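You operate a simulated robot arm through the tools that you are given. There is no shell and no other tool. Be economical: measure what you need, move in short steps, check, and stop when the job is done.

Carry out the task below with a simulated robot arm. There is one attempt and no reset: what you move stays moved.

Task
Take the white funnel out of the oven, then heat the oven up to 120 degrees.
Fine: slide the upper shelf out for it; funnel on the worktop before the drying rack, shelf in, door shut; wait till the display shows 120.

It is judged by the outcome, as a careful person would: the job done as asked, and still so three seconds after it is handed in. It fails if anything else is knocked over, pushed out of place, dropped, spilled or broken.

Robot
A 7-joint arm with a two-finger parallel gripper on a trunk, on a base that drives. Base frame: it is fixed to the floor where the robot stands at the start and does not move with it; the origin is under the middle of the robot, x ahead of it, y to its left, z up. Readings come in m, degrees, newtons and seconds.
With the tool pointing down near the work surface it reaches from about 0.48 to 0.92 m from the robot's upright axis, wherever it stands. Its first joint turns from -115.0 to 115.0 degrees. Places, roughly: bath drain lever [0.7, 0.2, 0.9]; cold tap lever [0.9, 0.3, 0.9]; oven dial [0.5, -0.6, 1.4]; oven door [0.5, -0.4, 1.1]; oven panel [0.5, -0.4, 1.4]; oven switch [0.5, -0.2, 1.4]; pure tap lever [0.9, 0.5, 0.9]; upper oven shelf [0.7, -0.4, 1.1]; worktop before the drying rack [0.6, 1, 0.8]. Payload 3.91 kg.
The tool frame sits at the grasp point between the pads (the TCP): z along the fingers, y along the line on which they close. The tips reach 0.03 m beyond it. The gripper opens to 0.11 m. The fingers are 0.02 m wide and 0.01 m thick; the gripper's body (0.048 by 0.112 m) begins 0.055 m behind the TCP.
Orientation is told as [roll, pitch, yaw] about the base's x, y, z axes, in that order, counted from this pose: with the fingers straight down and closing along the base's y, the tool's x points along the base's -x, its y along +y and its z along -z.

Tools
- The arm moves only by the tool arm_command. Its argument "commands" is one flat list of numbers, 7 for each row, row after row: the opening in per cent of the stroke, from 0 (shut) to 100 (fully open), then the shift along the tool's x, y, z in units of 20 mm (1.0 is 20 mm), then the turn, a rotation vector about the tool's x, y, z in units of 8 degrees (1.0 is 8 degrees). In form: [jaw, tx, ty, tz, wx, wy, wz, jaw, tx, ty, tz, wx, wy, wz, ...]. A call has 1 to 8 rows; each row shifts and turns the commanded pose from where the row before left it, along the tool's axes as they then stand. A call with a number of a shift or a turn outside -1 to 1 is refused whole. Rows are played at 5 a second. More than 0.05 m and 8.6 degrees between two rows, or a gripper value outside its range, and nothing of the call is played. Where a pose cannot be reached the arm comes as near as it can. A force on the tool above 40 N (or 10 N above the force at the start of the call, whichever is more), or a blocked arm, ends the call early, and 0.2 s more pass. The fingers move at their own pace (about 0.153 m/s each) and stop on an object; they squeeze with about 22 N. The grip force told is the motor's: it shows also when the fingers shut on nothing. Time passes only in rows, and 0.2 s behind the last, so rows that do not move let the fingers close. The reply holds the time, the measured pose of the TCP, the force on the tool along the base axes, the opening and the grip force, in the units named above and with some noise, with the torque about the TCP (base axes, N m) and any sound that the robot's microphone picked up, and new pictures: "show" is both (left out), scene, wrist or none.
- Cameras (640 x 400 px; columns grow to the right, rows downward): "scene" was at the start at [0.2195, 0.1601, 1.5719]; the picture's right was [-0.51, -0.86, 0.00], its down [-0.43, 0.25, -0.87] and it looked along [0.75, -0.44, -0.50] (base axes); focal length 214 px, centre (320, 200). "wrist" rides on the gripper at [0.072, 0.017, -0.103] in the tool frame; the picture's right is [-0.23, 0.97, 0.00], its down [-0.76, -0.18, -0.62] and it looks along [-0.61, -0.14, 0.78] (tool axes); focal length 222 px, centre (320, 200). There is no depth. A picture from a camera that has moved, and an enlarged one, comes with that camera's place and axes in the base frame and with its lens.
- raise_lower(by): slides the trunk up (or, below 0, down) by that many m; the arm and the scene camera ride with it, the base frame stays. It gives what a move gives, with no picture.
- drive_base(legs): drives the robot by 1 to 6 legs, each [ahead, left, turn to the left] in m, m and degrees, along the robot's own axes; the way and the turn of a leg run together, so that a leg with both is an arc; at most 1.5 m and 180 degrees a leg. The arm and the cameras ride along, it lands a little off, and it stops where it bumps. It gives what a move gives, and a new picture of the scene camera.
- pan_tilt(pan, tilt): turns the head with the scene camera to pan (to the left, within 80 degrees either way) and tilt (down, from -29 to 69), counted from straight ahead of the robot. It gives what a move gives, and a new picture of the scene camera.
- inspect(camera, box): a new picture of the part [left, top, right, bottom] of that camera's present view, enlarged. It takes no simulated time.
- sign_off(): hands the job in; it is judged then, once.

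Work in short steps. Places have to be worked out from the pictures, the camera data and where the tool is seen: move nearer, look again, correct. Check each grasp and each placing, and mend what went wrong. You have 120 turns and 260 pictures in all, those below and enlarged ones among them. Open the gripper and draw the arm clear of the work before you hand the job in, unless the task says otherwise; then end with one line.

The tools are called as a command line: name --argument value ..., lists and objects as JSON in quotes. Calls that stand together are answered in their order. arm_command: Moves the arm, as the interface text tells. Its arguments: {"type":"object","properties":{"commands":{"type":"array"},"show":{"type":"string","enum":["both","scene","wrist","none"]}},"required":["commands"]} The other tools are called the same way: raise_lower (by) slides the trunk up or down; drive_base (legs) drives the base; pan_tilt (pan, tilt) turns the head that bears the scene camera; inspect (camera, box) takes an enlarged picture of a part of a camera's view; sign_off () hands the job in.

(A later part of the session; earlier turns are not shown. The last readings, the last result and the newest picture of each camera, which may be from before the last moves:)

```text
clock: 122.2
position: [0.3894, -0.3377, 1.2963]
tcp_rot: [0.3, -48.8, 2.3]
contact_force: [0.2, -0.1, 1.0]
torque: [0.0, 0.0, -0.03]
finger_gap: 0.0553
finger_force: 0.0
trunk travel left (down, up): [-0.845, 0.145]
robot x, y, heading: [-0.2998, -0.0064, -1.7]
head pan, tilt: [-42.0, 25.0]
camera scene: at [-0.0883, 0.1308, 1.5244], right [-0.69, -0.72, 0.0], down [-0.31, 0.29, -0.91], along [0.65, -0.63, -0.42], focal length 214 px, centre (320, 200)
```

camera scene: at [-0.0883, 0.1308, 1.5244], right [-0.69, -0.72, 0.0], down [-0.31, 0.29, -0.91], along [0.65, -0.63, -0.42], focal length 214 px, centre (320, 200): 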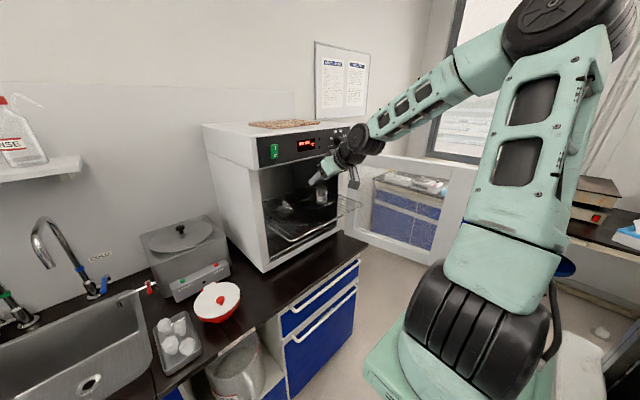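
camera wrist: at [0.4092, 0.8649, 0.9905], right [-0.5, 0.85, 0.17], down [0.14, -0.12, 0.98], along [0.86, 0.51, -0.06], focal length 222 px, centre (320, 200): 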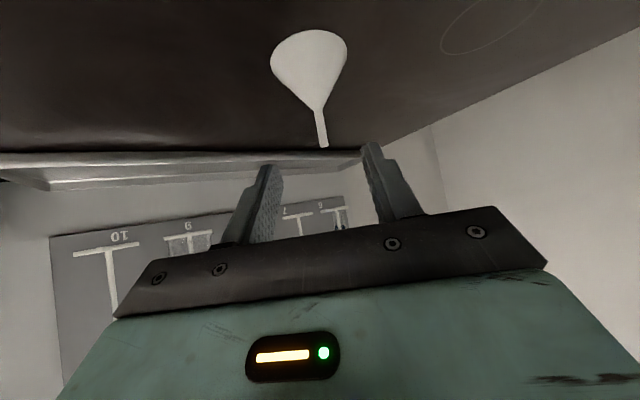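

Back at the same spot. I turn the hand level again with vertical closing, as before, and go to the rail's known place.

arm_command --commands '[25, 0.5, 0.5, -0.57, 0, -1, 0, 25, 0.6, 0.5, -0.5, 0, -1, 0, 25, 0.7, 0.5, -0.3, 0, -1, 0, 25, 0, 0.3, 0, 0, -1, 0, 25, 0, 0, 0, 0, -1, 0, 25, 0, 0, 0, 0, 0, 1, 25, 0, 0, 0, 0, 0, 1, 25, 0, 0, 0, 0, 0, 1]' --show "none"

arm_command --commands '[25, 0, 0, 0, 0, 0, 1, 25, 0, 0, 0, 0, 0, 1, 25, 0, 0, 0, 0, 0, 1, 25, 0, 0, 0, 0, 0, 1, 25, 0, 0, 0, 0, 0, 1, 25, 0, 0, 0, 0, 0, 1, 25, 0, 0, 0, 0, 0, 1, 25, 0, 0, 0, 0, 0, 1]'

```text
clock: 124.0
position: [0.345, -0.3049, 1.2795]
tcp_rot: [87.0, -65.6, -84.8]
contact_force: [0.2, -0.2, -0.1]
torque: [-0.01, -0.01, -0.02]
finger_gap: 0.0275
finger_force: 0.1
trunk travel left (down, up): [-0.845, 0.145]
robot x, y, heading: [-0.3033, -0.0027, -1.7]
head pan, tilt: [-42.0, 25.0]
```

```text
clock: 125.8
position: [0.3458, -0.3019, 1.2808]
tcp_rot: [88.8, -1.6, -87.5]
contact_force: [-0.6, 0.4, 0.1]
torque: [0.01, -0.03, 0.01]
finger_gap: 0.0277
finger_force: 0.1
trunk travel left (down, up): [-0.845, 0.145]
robot x, y, heading: [-0.2984, -0.0091, -2.0]
head pan, tilt: [-42.0, 25.0]
camera scene: at [-0.0884, 0.1309, 1.5245], right [-0.69, -0.72, 0.0], down [-0.3, 0.29, -0.91], along [0.65, -0.63, -0.42], focal length 214 px, centre (320, 200)
camera wrist: at [0.2397, -0.2343, 1.2987], right [0.03, -0.2, 0.98], down [-0.59, -0.79, -0.14], along [0.81, -0.58, -0.14], focal length 222 px, centre (320, 200)
```

scene: 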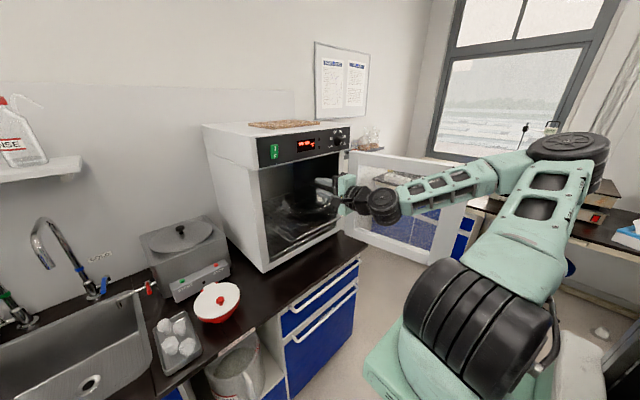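
wrist: 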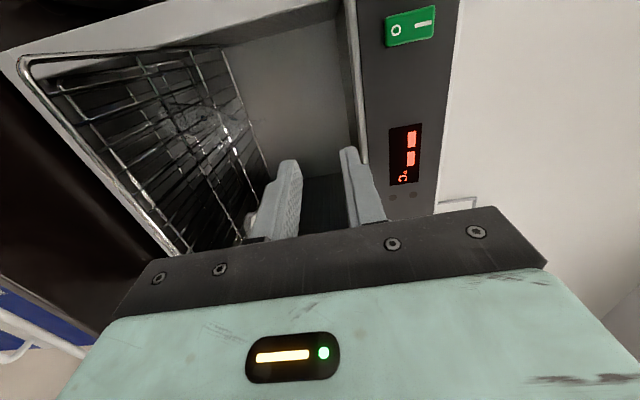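

I back off 2 cm, lower the trunk 0.182 m to the rail's known height (1.0985), and look.

arm_command --commands '[35, 0, 0, -1, 0, 0, 0, 35, 0, 0, -0.2, 0, 0, 0]' --show "none"

raise_lower --by -0.182

arm_command --commands '[35, 0, 0, 0, 0, 0, 0]'

```text
clock: 126.5
position: [0.3289, -0.3102, 1.2816]
tcp_rot: [88.9, -1.7, -87.4]
contact_force: [0.9, 0.0, -0.2]
torque: [0.0, 0.0, -0.02]
finger_gap: 0.0384
finger_force: 0.1
out of reach, approached as far as the arm can: row 1
trunk travel left (down, up): [-0.845, 0.145]
robot x, y, heading: [-0.3029, -0.006, -1.6]
head pan, tilt: [-42.0, 25.0]
```

```text
clock: 128.5
position: [0.3302, -0.3105, 1.0984]
tcp_rot: [88.8, -1.9, -87.4]
contact_force: [0.1, -0.6, -0.9]
torque: [-0.02, -0.03, -0.02]
finger_gap: 0.0382
finger_force: 0.1
trunk travel left (down, up): [-0.663, 0.327]
robot x, y, heading: [-0.3019, -0.0006, -2.0]
head pan, tilt: [-42.0, 25.0]
```

```text
clock: 128.9
position: [0.3301, -0.311, 1.0992]
tcp_rot: [88.7, -1.8, -87.3]
contact_force: [0.1, 0.0, 0.3]
torque: [0.01, 0.03, -0.02]
finger_gap: 0.0386
finger_force: 0.0
trunk travel left (down, up): [-0.663, 0.327]
robot x, y, heading: [-0.3013, -0.0089, -2.0]
head pan, tilt: [-42.0, 25.0]
camera scene: at [-0.0884, 0.1308, 1.3425], right [-0.69, -0.72, 0.0], down [-0.3, 0.29, -0.91], along [0.65, -0.63, -0.42], focal length 214 px, centre (320, 200)
camera wrist: at [0.2234, -0.2422, 1.1163], right [0.03, -0.2, 0.98], down [-0.59, -0.79, -0.14], along [0.81, -0.58, -0.14], focal length 222 px, centre (320, 200)
```

scene: 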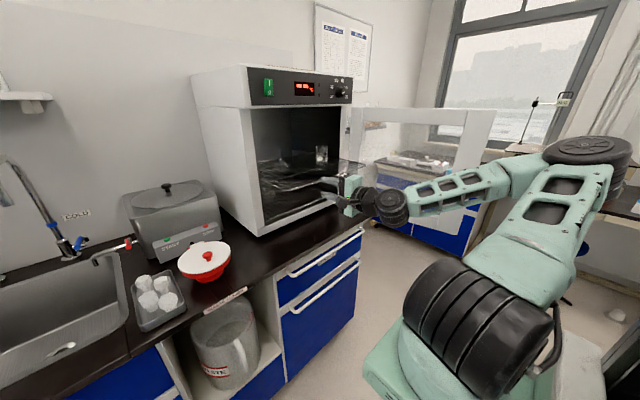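
wrist: 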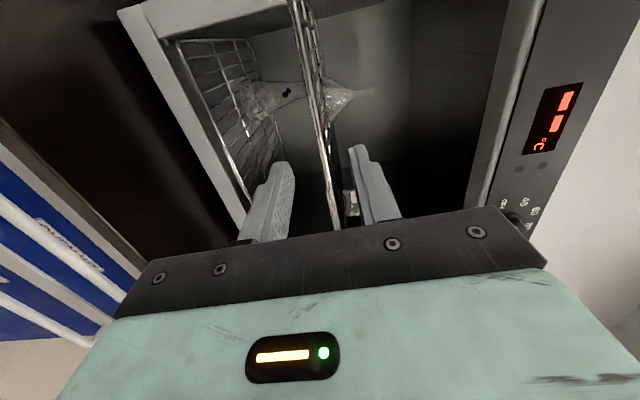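

The rail is between the fingers. I advance 7 cm and close on it.

arm_command --commands '[35, 0, 0, 0.9, 0, 0, 0, 35, 0, 0, 0.9, 0, 0, 0, 35, 0, 0, 0.9, 0, 0, 0, 35, 0, 0, 0.75, 0, 0, 0, 0, 0, 0, 0, 0, 0, 0, 0, 0, 0, 0, 0, 0, 0]' --show "wrist"

```text
clock: 130.3
position: [0.3994, -0.3076, 1.0974]
tcp_rot: [88.8, -1.7, -87.3]
contact_force: [0.8, -0.4, 0.7]
torque: [1.0, -1.26, 0.04]
finger_gap: 0.0066
finger_force: 45.5
trunk travel left (down, up): [-0.663, 0.327]
robot x, y, heading: [-0.3013, -0.0072, -2.0]
head pan, tilt: [-42.0, 25.0]
camera wrist: at [0.2919, -0.2393, 1.1148], right [0.03, -0.2, 0.98], down [-0.59, -0.79, -0.14], along [0.81, -0.58, -0.14], focal length 222 px, centre (320, 200)
```

wrist: 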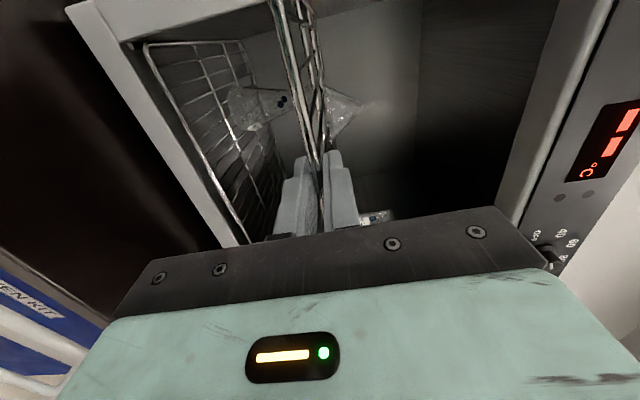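

Rail gripped again. Pushing the shelf in slowly over ~17 cm.

arm_command --commands '[0, -0.03, 0, 0.6, 0, 0, 0, 0, -0.03, 0, 0.6, 0, 0, 0, 0, -0.03, 0, 0.6, 0, 0, 0, 0, -0.03, 0, 0.6, 0, 0, 0, 0, -0.03, 0, 0.6, 0, 0, 0, 0, -0.03, 0, 0.6, 0, 0, 0, 0, -0.03, 0, 0.6, 0, 0, 0, 0, -0.03, 0, 0.6, 0, 0, 0]' --show "none"

arm_command --commands '[0, -0.03, 0, 0.6, 0, 0, 0, 0, -0.03, 0, 0.6, 0, 0, 0, 0, -0.03, 0, 0.6, 0, 0, 0, 0, -0.03, 0, 0.6, 0, 0, 0, 0, -0.03, 0, 0.6, 0, 0, 0, 0, -0.03, 0, 0.6, 0, 0, 0, 0, 0, 0, 0.3, 0, 0, 0]'

inspect --camera "scene" --box '[230, 110, 370, 230]'

```text
clock: 132.1
position: [0.4947, -0.3083, 1.0978]
tcp_rot: [89.0, -1.9, -87.4]
contact_force: [-0.2, 6.3, 10.2]
torque: [0.98, -1.36, 0.03]
finger_gap: 0.0069
finger_force: 43.9
trunk travel left (down, up): [-0.663, 0.327]
robot x, y, heading: [-0.3025, -0.0061, -1.8]
head pan, tilt: [-42.0, 25.0]
```

```text
clock: 133.7
position: [0.5722, -0.3078, 1.0983]
tcp_rot: [88.9, -1.8, -87.4]
contact_force: [-10.3, 2.0, 18.8]
torque: [1.03, -1.52, 0.03]
finger_gap: 0.0064
finger_force: 45.4
trunk travel left (down, up): [-0.663, 0.327]
robot x, y, heading: [-0.2976, -0.0085, -1.8]
head pan, tilt: [-42.0, 25.0]
camera scene: at [-0.0898, 0.1311, 1.3427], right [-0.69, -0.72, 0.0], down [-0.3, 0.29, -0.91], along [0.65, -0.63, -0.42], focal length 214 px, centre (320, 200)
camera wrist: at [0.4657, -0.2394, 1.1145], right [0.03, -0.2, 0.98], down [-0.59, -0.79, -0.14], along [0.81, -0.58, -0.14], focal length 222 px, centre (320, 200)
```

scene: 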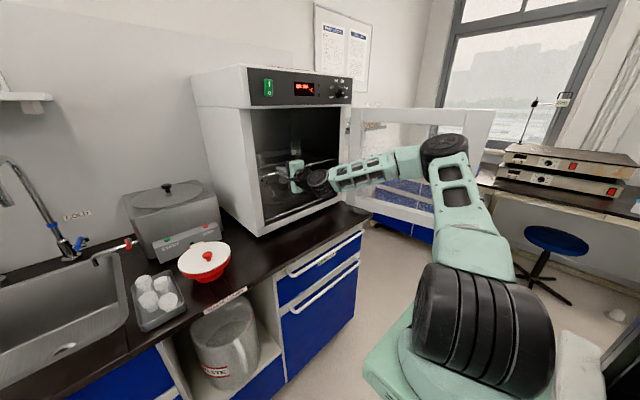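
wrist: 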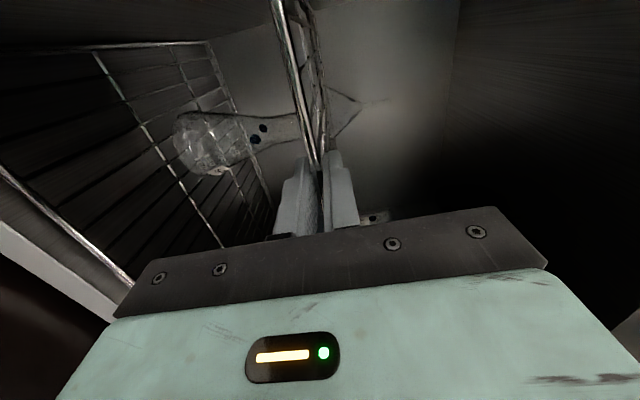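

```text
3.33 times, centred on (300, 170) of scene
camera zoom: at [-0.0898, 0.1311, 1.3427], right [-0.69, -0.72, 0.0], down [-0.3, 0.29, -0.91], along [0.65, -0.63, -0.42], focal length 715 px, centre (387, 300)
```

zoom: 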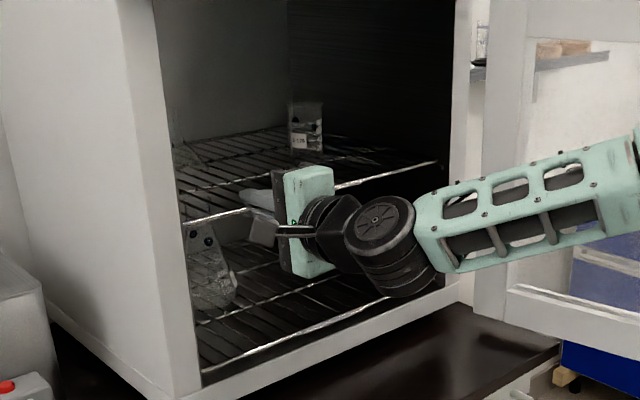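

The shelf is home (TCP 0.572 as at the start, light stop force). I release, retreat, and raise the trunk.

arm_command --commands '[35, 0, 0, 0, 0, 0, 0, 35, 0, 0, 0, 0, 0, 0, 35, 0, 0, -1, 0, 0, 0, 35, 0, 0, -1, 0, 0, 0, 35, 0, 0, -1, 0, 0, 0, 35, 0, 0, -1, 0, 0, 0, 35, 0, 0, -1, 0, 0, 0, 35, 0, 0, -1, 0, 0, 0]' --show "none"

arm_command --commands '[35, 0, 0, -1, 0, 0, 0, 35, 0, 0, -1, 0, 0, 0, 35, 0, 0, -1, 0, 0, 0, 35, 0, 0, -1, 0, 0, 0]' --show "none"

raise_lower --by 0.325

pan_tilt --pan -48 --tilt 30

inspect --camera "scene" --box '[170, 100, 370, 260]'

```text
clock: 135.5
position: [0.4537, -0.3128, 1.0981]
tcp_rot: [88.9, -1.7, -87.4]
contact_force: [0.3, -0.1, -0.9]
torque: [-0.01, 0.0, 0.01]
finger_gap: 0.0384
finger_force: 0.1
trunk travel left (down, up): [-0.663, 0.327]
robot x, y, heading: [-0.3028, -0.0088, -1.9]
head pan, tilt: [-42.0, 25.0]
```

```text
clock: 136.5
position: [0.3738, -0.3176, 1.0987]
tcp_rot: [88.7, -1.8, -87.3]
contact_force: [0.5, 0.0, -0.7]
torque: [-0.01, -0.01, 0.0]
finger_gap: 0.0386
finger_force: 0.0
trunk travel left (down, up): [-0.663, 0.327]
robot x, y, heading: [-0.302, -0.005, -1.8]
head pan, tilt: [-42.0, 25.0]
```

```text
clock: 139.7
position: [0.3731, -0.3167, 1.4235]
tcp_rot: [88.8, -1.8, -87.4]
contact_force: [0.0, 1.0, 0.7]
torque: [0.01, 0.02, 0.02]
finger_gap: 0.0387
finger_force: 0.1
trunk travel left (down, up): [-0.988, 0.002]
robot x, y, heading: [-0.3017, -0.006, -2.1]
head pan, tilt: [-42.0, 25.0]
```

```text
clock: 140.3
position: [0.3723, -0.3181, 1.4244]
tcp_rot: [88.8, -1.8, -87.4]
contact_force: [0.1, -1.2, -0.1]
torque: [-0.01, 0.0, 0.0]
finger_gap: 0.0385
finger_force: 0.0
trunk travel left (down, up): [-0.988, 0.002]
robot x, y, heading: [-0.3046, -0.0063, -1.9]
head pan, tilt: [-48.0, 30.0]
camera scene: at [-0.0965, 0.1255, 1.6595], right [-0.76, -0.65, 0.0], down [-0.32, 0.38, -0.87], along [0.56, -0.66, -0.5], focal length 214 px, centre (320, 200)
```

scene: 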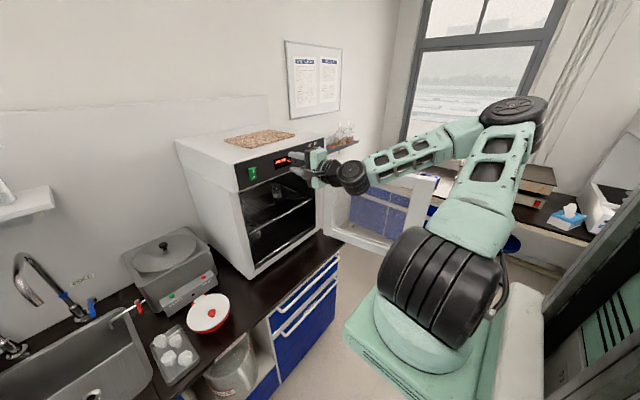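

```text
2.50 times, centred on (270, 180) of scene
camera zoom: at [-0.0965, 0.1255, 1.6595], right [-0.76, -0.65, 0.0], down [-0.32, 0.38, -0.87], along [0.56, -0.66, -0.5], focal length 536 px, centre (445, 250)
```

zoom: 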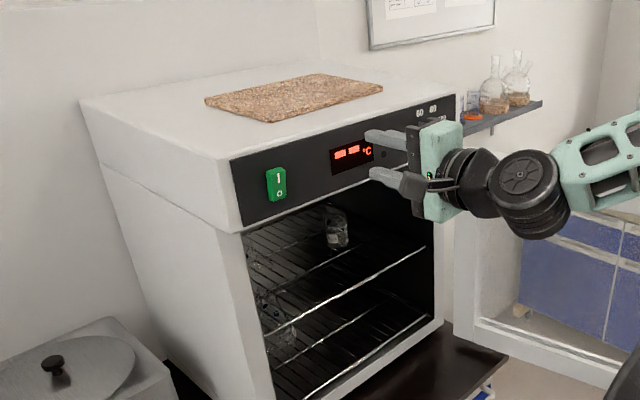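

Now for the door: I'll turn the tool to point straight down and straddle the door's top edge from above, then swing it. Rotating back first.

arm_command --commands '[80, 0, 0, 0, 0, 0, -1, 80, 0, 0, 0, 0, 0, -1, 80, 0, 0, 0, 0, 0, -1, 80, 0, 0, 0, 0, 0, -1, 80, 0, 0, 0, 0, 0, -1, 80, 0, 0, 0, 0, 0, -1, 80, 0, 0, 0, 0, 0, -1, 80, 0, 0, 0, 0, 0, -1]' --show "none"

arm_command --commands '[80, 0, 0, 0, 0, 0, -1, 80, 0, 0, 0, 0, 0, -1, 80, 0, 0, 0, 0, 0, -1, 80, 0, 0, 0, 0, 1, 0, 80, 0, 0, 0, 0, 1, 0, 80, 0, 0, 0, 0, 1, 0, 80, 0, 0, 0, 0, 1, 0, 80, 0, 0, 0, 0, 1, 0]' --show "none"

arm_command --commands '[80, 0, 0, 0, 0, 1, 0, 80, 0, 0, 0, 0, 1, 0, 80, 0, 0, 0, 0, 1, 0]'

```text
clock: 142.2
position: [0.3729, -0.3185, 1.4235]
tcp_rot: [87.0, -65.8, -84.7]
contact_force: [0.1, -0.1, 0.0]
torque: [-0.02, 0.0, 0.02]
finger_gap: 0.0882
finger_force: 0.1
trunk travel left (down, up): [-0.988, 0.002]
robot x, y, heading: [-0.3025, -0.007, -1.5]
head pan, tilt: [-48.0, 30.0]
```

```text
clock: 143.9
position: [0.3707, -0.3145, 1.4212]
tcp_rot: [1.0, -50.2, 2.3]
contact_force: [0.9, 0.5, -0.4]
torque: [-0.03, -0.01, -0.05]
finger_gap: 0.0879
finger_force: 0.0
out of reach, approached as far as the arm can: row 8
trunk travel left (down, up): [-0.988, 0.002]
robot x, y, heading: [-0.3008, -0.0071, -1.5]
head pan, tilt: [-48.0, 30.0]
```

```text
clock: 144.8
position: [0.3729, -0.3132, 1.4208]
tcp_rot: [1.1, -29.8, 2.8]
contact_force: [0.3, -1.1, 0.2]
torque: [0.05, -0.06, 0.01]
finger_gap: 0.0881
finger_force: 0.0
out of reach, approached as far as the arm can: row 1
trunk travel left (down, up): [-0.988, 0.002]
robot x, y, heading: [-0.3056, -0.0093, -1.6]
head pan, tilt: [-48.0, 30.0]
camera scene: at [-0.097, 0.1246, 1.6596], right [-0.76, -0.64, 0.0], down [-0.32, 0.38, -0.87], along [0.56, -0.66, -0.5], focal length 214 px, centre (320, 200)
camera wrist: at [0.2575, -0.3035, 1.4747], right [0.14, 0.98, 0.13], down [0.36, -0.17, 0.92], along [0.92, -0.08, -0.38], focal length 222 px, centre (320, 200)
```

scene: 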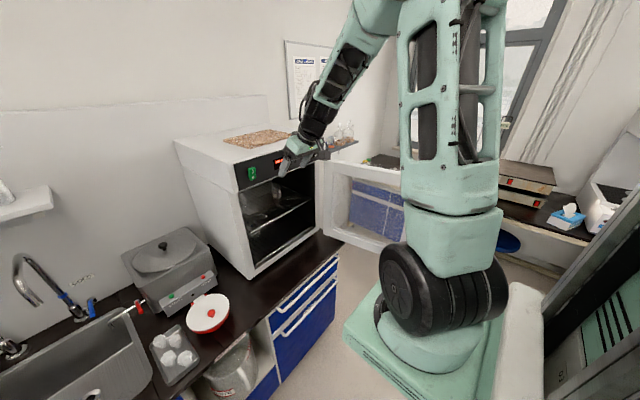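
wrist: 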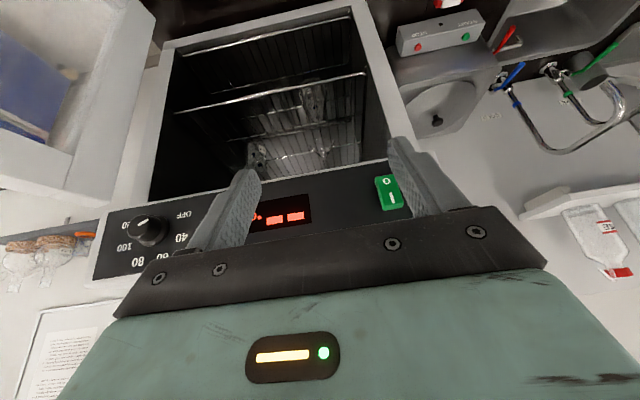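

Pitch −30° suffices since the door lies along x. I move over the door's top (towards y≈-0.62, x≈0.24) at a safe height and look.

arm_command --commands '[100, 0.4, -1, -0.23, 0, 0, 0, 100, 0.4, -1, -0.23, 0, 0, 0, 100, 0.4, -1, -0.23, 0, 0, 0, 100, 0.4, -1, -0.23, 0, 0, 0, 100, 0.4, -1, -0.23, 0, 0, 0, 100, 0.4, -1, -0.23, 0, 0, 0, 100, 0.4, -1, -0.23, 0, 0, 0, 100, 0.4, -1, -0.23, 0, 0, 0]' --show "none"

arm_command --commands '[100, 0.4, -1, -0.23, 0, 0, 0, 100, 0.4, -1, -0.23, 0, 0, 0, 100, 0.4, -1, -0.23, 0, 0, 0, 100, 0.4, -1, -0.23, 0, 0, 0, 100, 0.4, -1, -0.23, 0, 0, 0, 100, 0.4, -1, -0.23, 0, 0, 0, 100, 0.4, -1, -0.23, 0, 0, 0]'

```text
clock: 146.6
position: [0.312, -0.4763, 1.4152]
tcp_rot: [1.2, -29.8, 3.0]
contact_force: [-0.2, 0.6, 0.4]
torque: [-0.05, -0.01, -0.01]
finger_gap: 0.1099
finger_force: 0.2
trunk travel left (down, up): [-0.988, 0.002]
robot x, y, heading: [-0.3018, -0.0101, -2.0]
head pan, tilt: [-48.0, 30.0]
```

```text
clock: 148.2
position: [0.2548, -0.6205, 1.4119]
tcp_rot: [1.3, -29.8, 3.0]
contact_force: [0.7, -0.2, 0.8]
torque: [0.0, 0.02, -0.02]
finger_gap: 0.1099
finger_force: 0.0
trunk travel left (down, up): [-0.988, 0.002]
robot x, y, heading: [-0.3014, -0.0053, -1.9]
head pan, tilt: [-48.0, 30.0]
camera scene: at [-0.0965, 0.1258, 1.6595], right [-0.76, -0.64, 0.0], down [-0.32, 0.38, -0.87], along [0.56, -0.66, -0.5], focal length 214 px, centre (320, 200)
camera wrist: at [0.1396, -0.6102, 1.4676], right [0.14, 0.98, 0.13], down [0.36, -0.17, 0.92], along [0.92, -0.08, -0.38], focal length 222 px, centre (320, 200)
```

scene: 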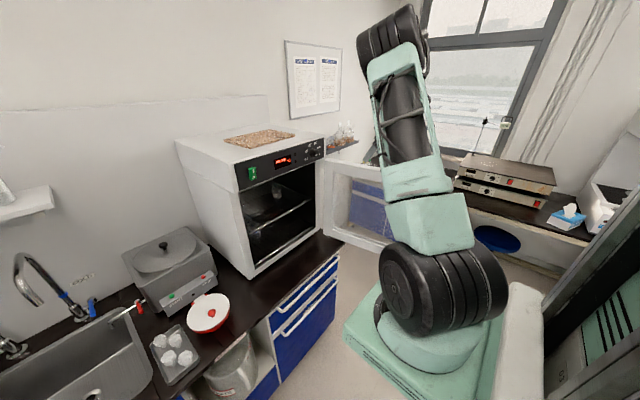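
wrist: 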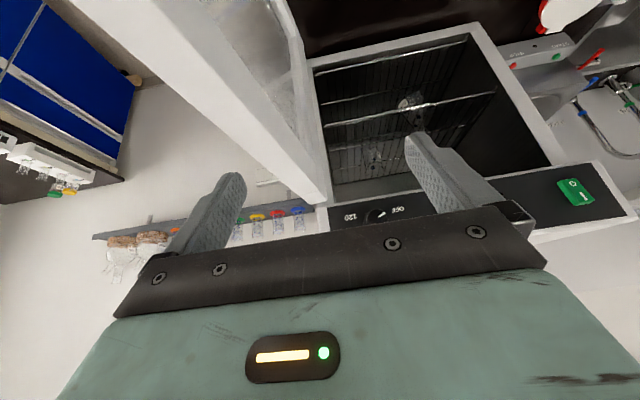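

The door's top edge is at z≈1.30, centred at y≈-0.69 for x≈0.26. I shift 7 cm right and lower the open fingers over it.

arm_command --commands '[100, 0, -1, 0, 0, 0, 0, 100, 0, -1, 0, 0, 0, 0, 100, 0, -1, 0, 0, 0, 0, 100, 0, -0.4, 0, 0, 0, 0]' --show "wrist"

raise_lower --by -0.06

arm_command --commands '[100, 0, 0, 0, 0, 0, 0]' --show "wrist"

```text
clock: 149.2
position: [0.2579, -0.6877, 1.413]
tcp_rot: [1.2, -29.8, 2.9]
contact_force: [0.1, 0.7, 0.3]
torque: [0.02, -0.03, 0.03]
finger_gap: 0.1098
finger_force: 0.0
trunk travel left (down, up): [-0.988, 0.002]
robot x, y, heading: [-0.3035, -0.0094, -1.9]
head pan, tilt: [-48.0, 30.0]
camera wrist: at [0.143, -0.6787, 1.4675], right [0.14, 0.98, 0.13], down [0.36, -0.17, 0.92], along [0.92, -0.08, -0.38], focal length 222 px, centre (320, 200)
```

wrist: 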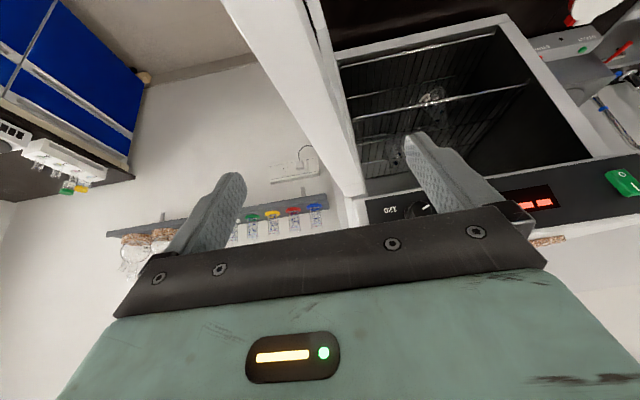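

```text
clock: 150.2
position: [0.259, -0.6869, 1.3528]
tcp_rot: [1.2, -29.9, 2.8]
contact_force: [-0.1, 0.1, 0.2]
torque: [0.0, 0.02, -0.03]
finger_gap: 0.1103
finger_force: 0.1
trunk travel left (down, up): [-0.928, 0.062]
robot x, y, heading: [-0.3032, -0.007, -2.0]
head pan, tilt: [-48.0, 30.0]
```

```text
clock: 150.6
position: [0.2584, -0.6863, 1.354]
tcp_rot: [1.3, -29.8, 2.9]
contact_force: [-0.8, -0.4, 0.6]
torque: [0.0, -0.04, -0.01]
finger_gap: 0.1103
finger_force: 0.0
trunk travel left (down, up): [-0.928, 0.062]
robot x, y, heading: [-0.3039, -0.0047, -1.9]
head pan, tilt: [-48.0, 30.0]
camera wrist: at [0.143, -0.6786, 1.4074], right [0.14, 0.98, 0.13], down [0.36, -0.17, 0.92], along [0.92, -0.08, -0.38], focal length 222 px, centre (320, 200)
```

wrist: 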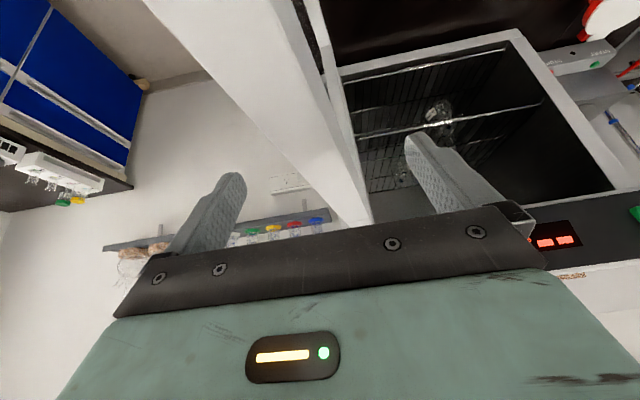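

Door lies between the fingers. Lowering 5.5 cm more so they straddle it.

raise_lower --by -0.055

arm_command --commands '[100, 0, 0, 0, 0, 0, 0]'

```text
clock: 151.5
position: [0.2596, -0.6877, 1.2973]
tcp_rot: [1.3, -29.9, 2.9]
contact_force: [0.4, -0.4, 0.3]
torque: [-0.04, 0.01, -0.01]
finger_gap: 0.1099
finger_force: 0.0
trunk travel left (down, up): [-0.873, 0.117]
robot x, y, heading: [-0.3051, -0.0052, -1.8]
head pan, tilt: [-48.0, 30.0]
```

```text
clock: 151.9
position: [0.2572, -0.6878, 1.2968]
tcp_rot: [1.2, -29.8, 2.9]
contact_force: [0.2, -0.1, 0.8]
torque: [-0.03, 0.0, 0.02]
finger_gap: 0.1101
finger_force: 0.1
trunk travel left (down, up): [-0.873, 0.117]
robot x, y, heading: [-0.3038, -0.0081, -1.9]
head pan, tilt: [-48.0, 30.0]
camera scene: at [-0.0965, 0.1254, 1.5445], right [-0.76, -0.64, 0.0], down [-0.32, 0.38, -0.87], along [0.56, -0.66, -0.5], focal length 214 px, centre (320, 200)
camera wrist: at [0.143, -0.6786, 1.3524], right [0.14, 0.98, 0.13], down [0.36, -0.17, 0.92], along [0.92, -0.08, -0.38], focal length 222 px, centre (320, 200)
```

scene: 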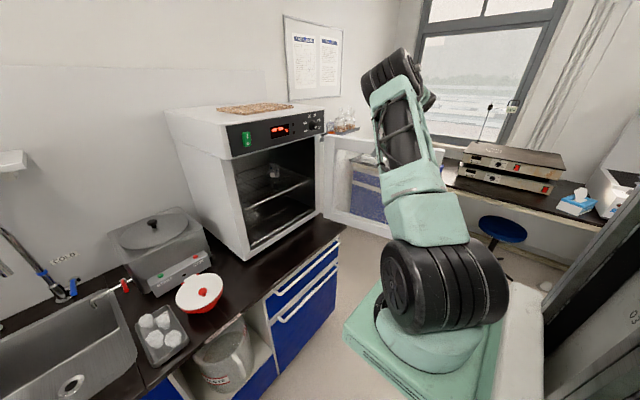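
wrist: 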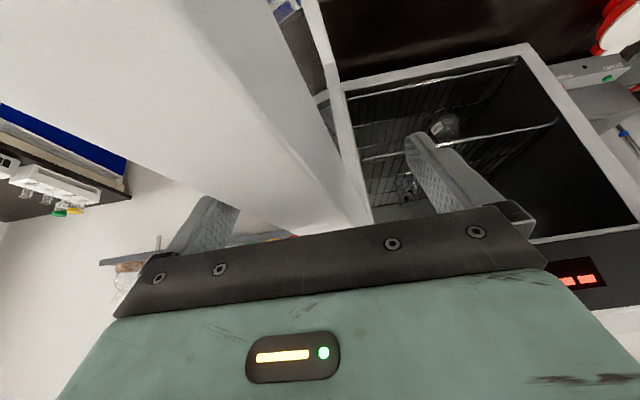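

The fingers straddle the door's top. I swing it towards closing: 8 rows of 19 mm with 4° turn each.

arm_command --commands '[100, 0, 0.8, 0, 0, 0, 0, 100, 0, 0.94, 0, 0.25, 0, 0.43, 100, 0, 0.94, 0, 0.25, 0, 0.43, 100, 0, 0.94, 0, 0.25, 0, 0.43, 100, 0, 0.94, 0, 0.25, 0, 0.43, 100, 0, 0.94, 0, 0.25, 0, 0.43, 100, 0, 0.94, 0, 0.25, 0, 0.43, 100, 0, 0.94, 0, 0.25, 0, 0.43]'

```text
clock: 153.7
position: [0.278, -0.5429, 1.3006]
tcp_rot: [0.9, -29.4, -24.8]
contact_force: [0.9, -0.4, -0.9]
torque: [0.04, 0.03, 0.03]
finger_gap: 0.1101
finger_force: 0.0
trunk travel left (down, up): [-0.873, 0.117]
robot x, y, heading: [-0.3042, -0.0073, -1.8]
head pan, tilt: [-48.0, 30.0]
camera scene: at [-0.0965, 0.1251, 1.5445], right [-0.76, -0.64, 0.0], down [-0.32, 0.38, -0.87], along [0.56, -0.66, -0.5], focal length 214 px, centre (320, 200)
camera wrist: at [0.1793, -0.4811, 1.3564], right [0.58, 0.8, 0.12], down [0.25, -0.32, 0.91], along [0.77, -0.5, -0.39], focal length 222 px, centre (320, 200)
```

scene: 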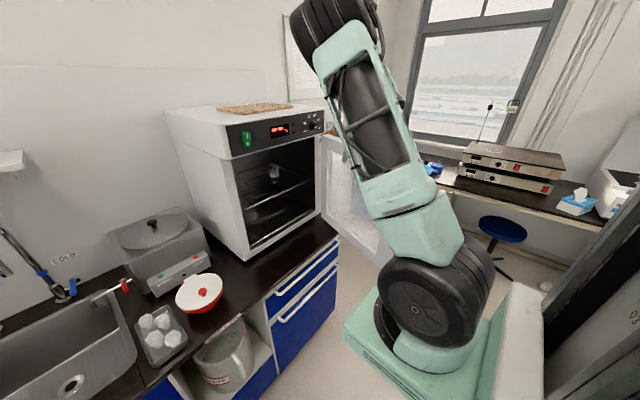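
wrist: 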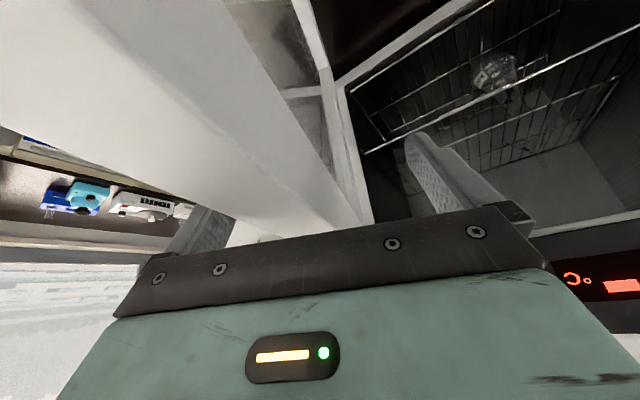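

The door follows. Continue six more rows.

arm_command --commands '[100, 0, 0.94, 0, 0.25, 0, 0.43, 100, 0, 0.94, 0, 0.25, 0, 0.43, 100, 0, 0.94, 0, 0.25, 0, 0.43, 100, 0, 0.94, 0, 0.25, 0, 0.43, 100, 0, 0.94, 0, 0.25, 0, 0.43, 100, 0, 0.94, 0, 0.25, 0, 0.43]'

```text
clock: 155.1
position: [0.3387, -0.4506, 1.2993]
tcp_rot: [0.4, -29.1, -48.5]
contact_force: [-0.1, 0.0, 0.5]
torque: [0.01, -0.02, 0.0]
finger_gap: 0.1103
finger_force: 0.0
trunk travel left (down, up): [-0.873, 0.117]
robot x, y, heading: [-0.3033, -0.0061, -1.7]
head pan, tilt: [-48.0, 30.0]
camera scene: at [-0.0968, 0.1251, 1.5446], right [-0.76, -0.64, 0.0], down [-0.32, 0.38, -0.87], along [0.56, -0.66, -0.5], focal length 214 px, centre (320, 200)
camera wrist: at [0.2752, -0.3551, 1.355], right [0.86, 0.5, 0.12], down [0.1, -0.39, 0.91], along [0.5, -0.77, -0.39], focal length 222 px, centre (320, 200)
```

scene: 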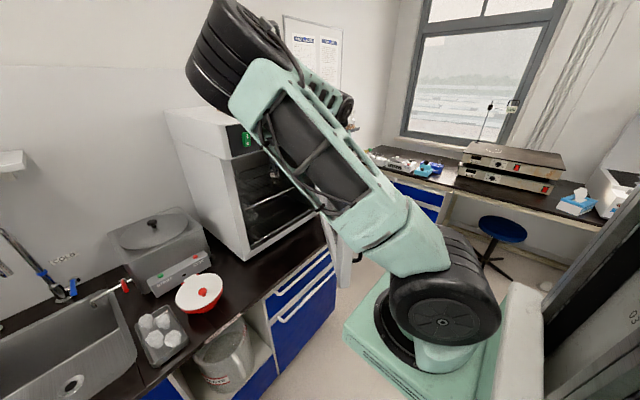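
wrist: 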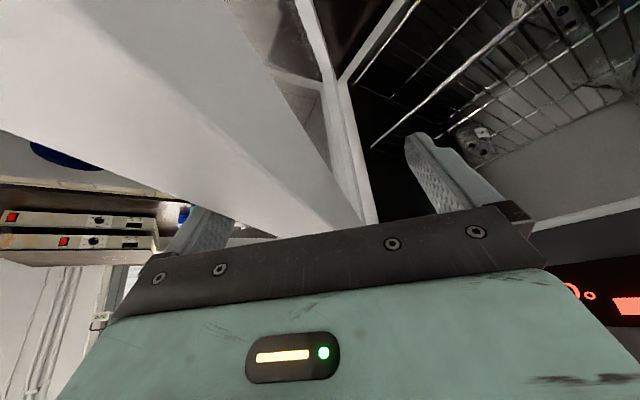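

Door at ~40°. Three more rows to ~30°, then lift off.

arm_command --commands '[100, 0, 0.94, 0, 0.25, 0, 0.43, 100, 0, 0.94, 0, 0.25, 0, 0.43, 100, 0, 0.94, 0, 0.25, 0, 0.43, 100, 0, -0.8, 0, 0, 0, 0]' --show "none"

raise_lower --by 0.115

arm_command --commands '[0, 0, 0, 0, 0, 0, 0]'

```text
clock: 156.1
position: [0.37, -0.4222, 1.3009]
tcp_rot: [0.1, -29.2, -60.1]
contact_force: [0.4, 0.8, 1.0]
torque: [0.01, 0.02, -0.04]
finger_gap: 0.1099
finger_force: 0.2
trunk travel left (down, up): [-0.873, 0.117]
robot x, y, heading: [-0.3042, -0.006, -1.7]
head pan, tilt: [-48.0, 30.0]
```

```text
clock: 157.6
position: [0.3706, -0.4231, 1.4161]
tcp_rot: [0.1, -29.1, -60.2]
contact_force: [-0.2, -0.3, 0.2]
torque: [-0.03, 0.01, 0.01]
finger_gap: 0.1103
finger_force: 0.1
trunk travel left (down, up): [-0.988, 0.002]
robot x, y, heading: [-0.3041, -0.0044, -1.7]
head pan, tilt: [-48.0, 30.0]
```

```text
clock: 158.0
position: [0.3712, -0.4229, 1.4165]
tcp_rot: [0.1, -29.0, -60.1]
contact_force: [0.5, 1.1, 1.0]
torque: [0.0, 0.03, -0.01]
finger_gap: 0.0
finger_force: 10.0
trunk travel left (down, up): [-0.988, 0.002]
robot x, y, heading: [-0.3015, -0.0078, -1.6]
head pan, tilt: [-48.0, 30.0]
camera scene: at [-0.0965, 0.1255, 1.6595], right [-0.76, -0.64, 0.0], down [-0.32, 0.38, -0.87], along [0.56, -0.66, -0.5], focal length 214 px, centre (320, 200)
camera wrist: at [0.3274, -0.3164, 1.4718], right [0.94, 0.31, 0.11], down [0.03, -0.4, 0.91], along [0.33, -0.86, -0.39], focal length 222 px, centre (320, 200)
```

scene: 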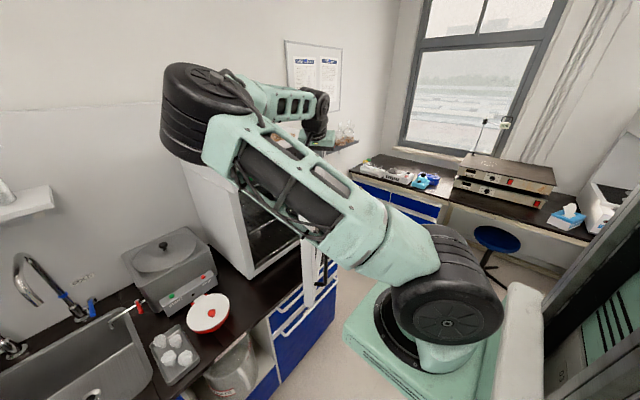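
wrist: 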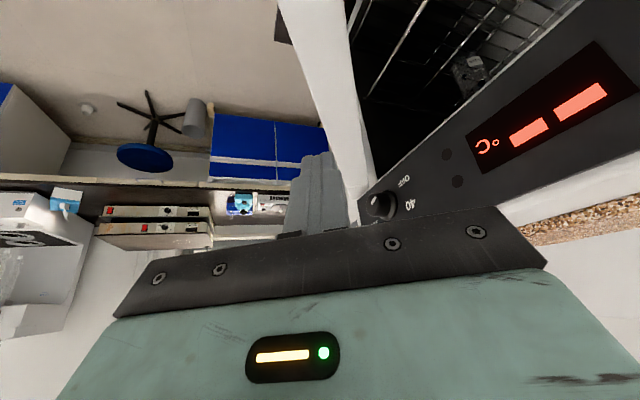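

Now I draw back 14 cm and turn the hand to point ahead again (yaw 0), to push the door from outside.

arm_command --commands '[0, 0.44, -0.87, -0.24, -0.485, 0, -0.87, 0, 0.54, -0.79, -0.3, -0.485, 0, -0.87, 0, 0.63, -0.69, -0.35, -0.485, 0, -0.87, 0, 0.71, -0.59, -0.39, -0.485, 0, -0.87, 0, 0.77, -0.47, -0.43, -0.485, 0, -0.87, 0, 0.82, -0.34, -0.46, -0.485, 0, -0.87, 0, 0.855, -0.21, -0.475, -0.485, 0, -0.87]'

```text
clock: 159.6
position: [0.23, -0.4219, 1.4153]
tcp_rot: [0.0, -29.3, -4.2]
contact_force: [-0.2, 0.1, -0.1]
torque: [0.0, -0.01, 0.02]
finger_gap: 0.0001
finger_force: 22.2
trunk travel left (down, up): [-0.988, 0.002]
robot x, y, heading: [-0.3041, -0.0092, -1.8]
head pan, tilt: [-48.0, 30.0]
camera scene: at [-0.0963, 0.1258, 1.6594], right [-0.76, -0.64, 0.0], down [-0.32, 0.38, -0.87], along [0.56, -0.66, -0.5], focal length 214 px, centre (320, 200)
camera wrist: at [0.1172, -0.3969, 1.471], right [0.27, 0.96, 0.11], down [0.35, -0.21, 0.92], along [0.9, -0.21, -0.39], focal length 222 px, centre (320, 200)
```

scene: 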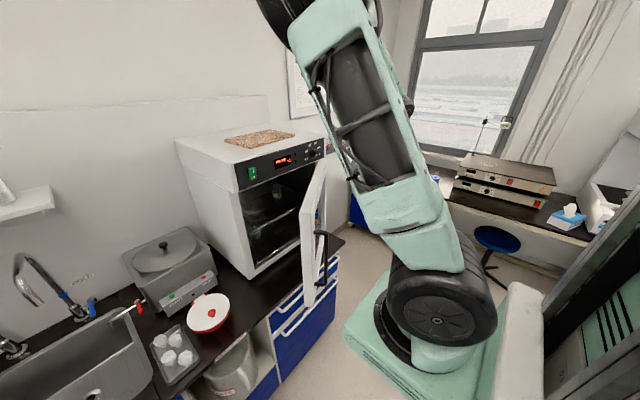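
wrist: 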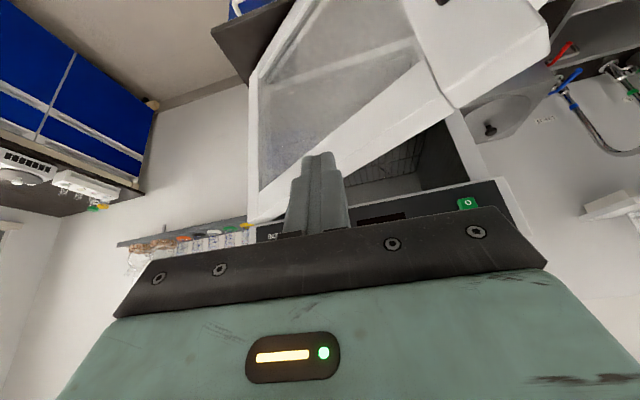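

I move slightly back and right, then lower 0.125 m so the fingertips face the door's top frame rail.

arm_command --commands '[0, 0.7, -0.8, -0.4, 0, 0, 0, 0, 0.7, -0.8, -0.4, 0, 0, 0, 0, 0.7, -0.8, -0.4, 0, 0, 0, 0, 0.7, -0.8, -0.4, 0, 0, 0]' --show "none"

raise_lower --by -0.125

arm_command --commands '[0, 0, 0, 0, 0, 0, 0]'

```text
clock: 160.6
position: [0.1636, -0.4819, 1.4156]
tcp_rot: [0.1, -29.2, -4.3]
contact_force: [-0.3, 0.0, -0.4]
torque: [-0.01, 0.01, -0.01]
finger_gap: 0.0001
finger_force: 22.4
trunk travel left (down, up): [-0.988, 0.002]
robot x, y, heading: [-0.3013, -0.0061, -1.8]
head pan, tilt: [-48.0, 30.0]
```

```text
clock: 162.1
position: [0.1618, -0.4816, 1.291]
tcp_rot: [0.1, -29.2, -4.3]
contact_force: [-0.3, -0.1, 0.7]
torque: [0.02, 0.02, -0.01]
finger_gap: 0.0002
finger_force: 21.8
trunk travel left (down, up): [-0.863, 0.127]
robot x, y, heading: [-0.3027, -0.008, -2.0]
head pan, tilt: [-48.0, 30.0]
```

```text
clock: 162.5
position: [0.1622, -0.4831, 1.2909]
tcp_rot: [0.1, -29.2, -4.5]
contact_force: [0.3, 0.6, 0.3]
torque: [0.0, -0.01, 0.02]
finger_gap: 0.0
finger_force: 22.3
trunk travel left (down, up): [-0.863, 0.127]
robot x, y, heading: [-0.3063, -0.0057, -1.9]
head pan, tilt: [-48.0, 30.0]
camera scene: at [-0.0965, 0.1255, 1.5345], right [-0.76, -0.64, 0.0], down [-0.32, 0.38, -0.87], along [0.56, -0.66, -0.5], focal length 214 px, centre (320, 200)
camera wrist: at [0.0496, -0.4567, 1.3459], right [0.27, 0.96, 0.11], down [0.35, -0.21, 0.92], along [0.9, -0.21, -0.39], focal length 222 px, centre (320, 200)
```

scene: 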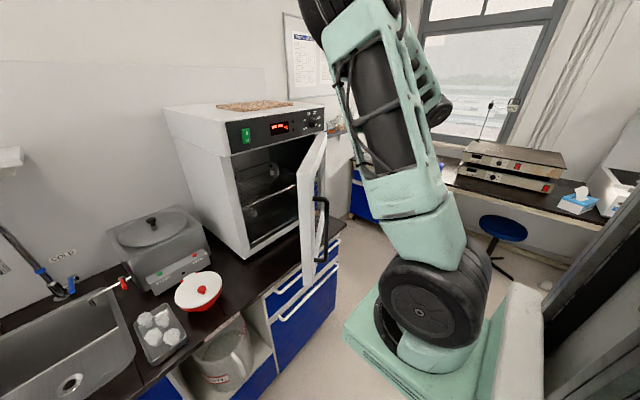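
wrist: 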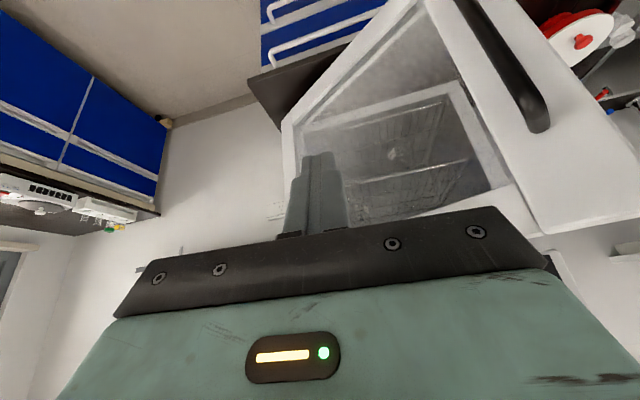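

Now pushing the door from outside, ahead and a bit left.

arm_command --commands '[0, -0.66, 0.56, 0.37, 0, 0, 0, 0, -0.66, 0.56, 0.37, 0, 0, 0, 0, -0.66, 0.56, 0.37, 0, 0, 0, 0, -0.66, 0.56, 0.37, 0, 0, 0, 0, -0.66, 0.56, 0.37, 0, 0, 0, 0, -0.66, 0.56, 0.37, 0, 0, 0, 0, -0.66, 0.56, 0.37, 0, 0, 0, 0, -0.66, 0.56, 0.37, 0, 0, 0]'

```text
clock: 164.3
position: [0.2905, -0.4031, 1.291]
tcp_rot: [0.1, -29.2, -4.4]
contact_force: [-0.3, 0.2, 0.3]
torque: [0.02, -0.03, 0.0]
finger_gap: 0.0
finger_force: 21.8
trunk travel left (down, up): [-0.863, 0.127]
robot x, y, heading: [-0.3031, -0.0057, -1.8]
head pan, tilt: [-48.0, 30.0]
camera scene: at [-0.0966, 0.1253, 1.5345], right [-0.76, -0.64, 0.0], down [-0.32, 0.38, -0.87], along [0.56, -0.66, -0.5], focal length 214 px, centre (320, 200)
camera wrist: at [0.1778, -0.3773, 1.3465], right [0.27, 0.96, 0.11], down [0.35, -0.21, 0.92], along [0.9, -0.21, -0.39], focal length 222 px, centre (320, 200)
```

scene: 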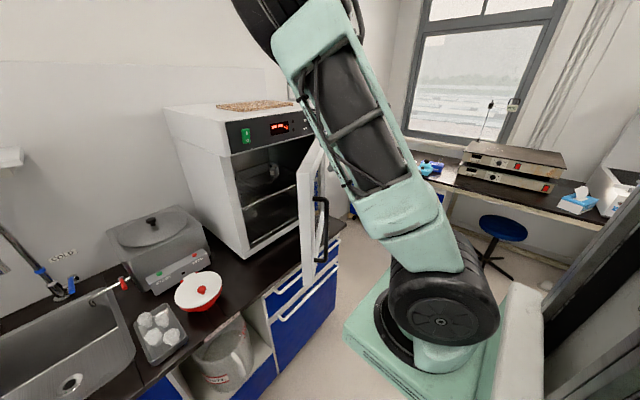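
wrist: 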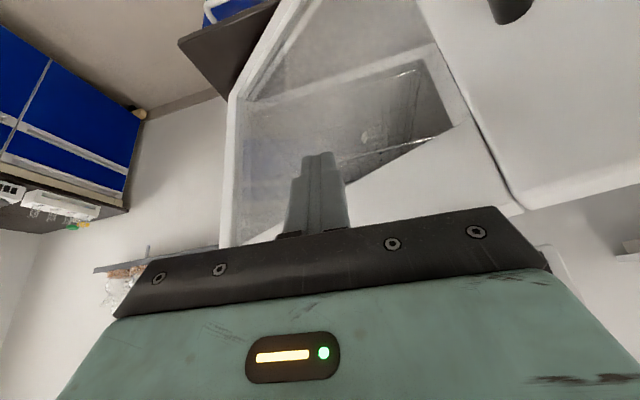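

No contact force yet; continuing straight ahead.

arm_command --commands '[0, -0.7, 0.2, 0.39, 0, 0, 0, 0, -0.7, 0.2, 0.39, 0, 0, 0, 0, -0.7, 0.2, 0.39, 0, 0, 0, 0, -0.7, 0.2, 0.39, 0, 0, 0, 0, -0.7, 0.2, 0.39, 0, 0, 0, 0, -0.7, 0.2, 0.39, 0, 0, 0]'

```text
clock: 165.7
position: [0.3882, -0.3855, 1.2893]
tcp_rot: [0.1, -29.2, -4.5]
contact_force: [0.0, -0.4, -0.1]
torque: [-0.01, 0.0, -0.01]
finger_gap: 0.0
finger_force: 22.4
trunk travel left (down, up): [-0.863, 0.127]
robot x, y, heading: [-0.3023, -0.0079, -1.8]
head pan, tilt: [-48.0, 30.0]
camera scene: at [-0.0967, 0.1254, 1.5345], right [-0.76, -0.64, 0.0], down [-0.32, 0.38, -0.87], along [0.56, -0.66, -0.5], focal length 214 px, centre (320, 200)
camera wrist: at [0.2757, -0.3604, 1.3444], right [0.27, 0.96, 0.11], down [0.35, -0.21, 0.92], along [0.9, -0.21, -0.39], focal length 222 px, centre (320, 200)
```

scene: 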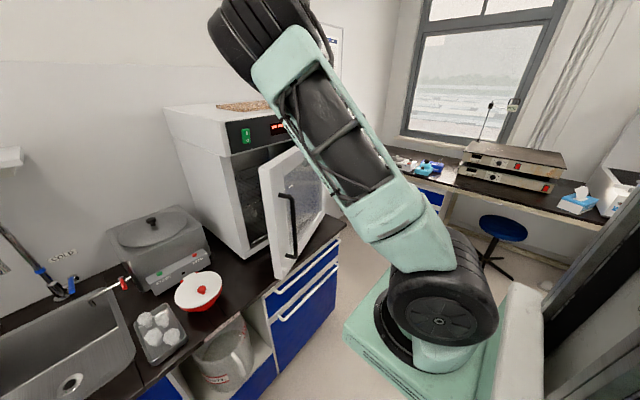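
wrist: 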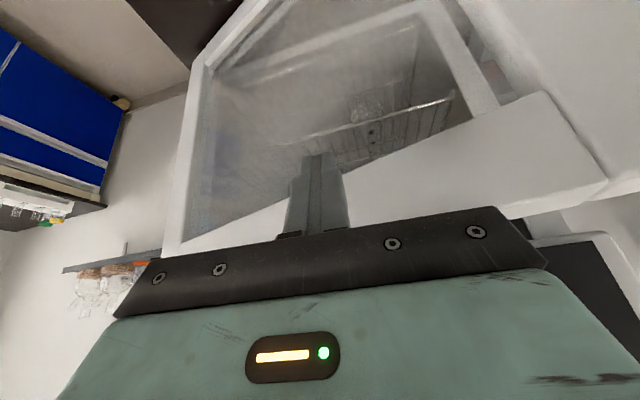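

The door is closing. Keep pushing straight ahead, 10 cm more.

arm_command --commands '[0, -0.7, 0.3, 0.39, 0, 0, 0, 0, -0.7, 0.3, 0.39, 0, 0, 0, 0, -0.7, 0.3, 0.39, 0, 0, 0, 0, -0.7, 0.2, 0.39, 0, 0, 0, 0, -0.7, 0.2, 0.39, 0, 0, 0]'

```text
clock: 166.9
position: [0.4694, -0.3657, 1.2912]
tcp_rot: [0.3, -29.2, -4.4]
contact_force: [-0.2, -0.5, -0.6]
torque: [-0.01, 0.0, 0.03]
finger_gap: 0.0001
finger_force: 21.8
trunk travel left (down, up): [-0.863, 0.127]
robot x, y, heading: [-0.3047, -0.0081, -1.7]
head pan, tilt: [-48.0, 30.0]
camera scene: at [-0.0967, 0.1255, 1.5345], right [-0.76, -0.64, 0.0], down [-0.32, 0.38, -0.87], along [0.56, -0.66, -0.5], focal length 214 px, centre (320, 200)
camera wrist: at [0.3567, -0.3404, 1.3477], right [0.27, 0.96, 0.11], down [0.35, -0.21, 0.92], along [0.9, -0.21, -0.39], focal length 222 px, centre (320, 200)
```

scene: 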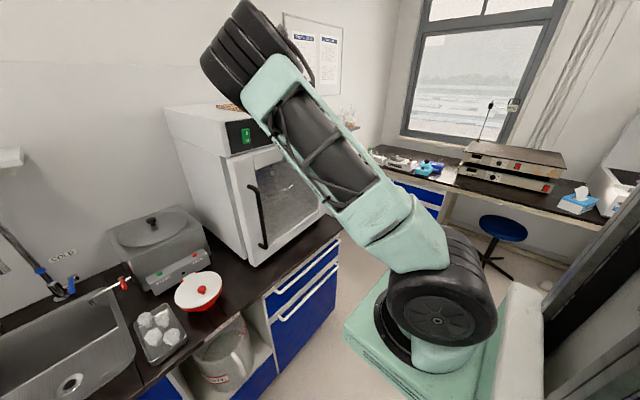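
wrist: 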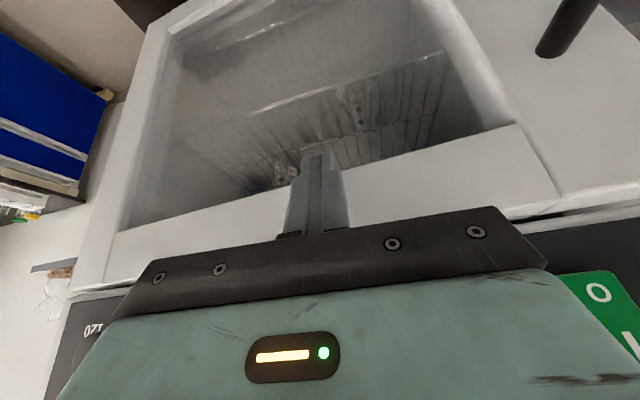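

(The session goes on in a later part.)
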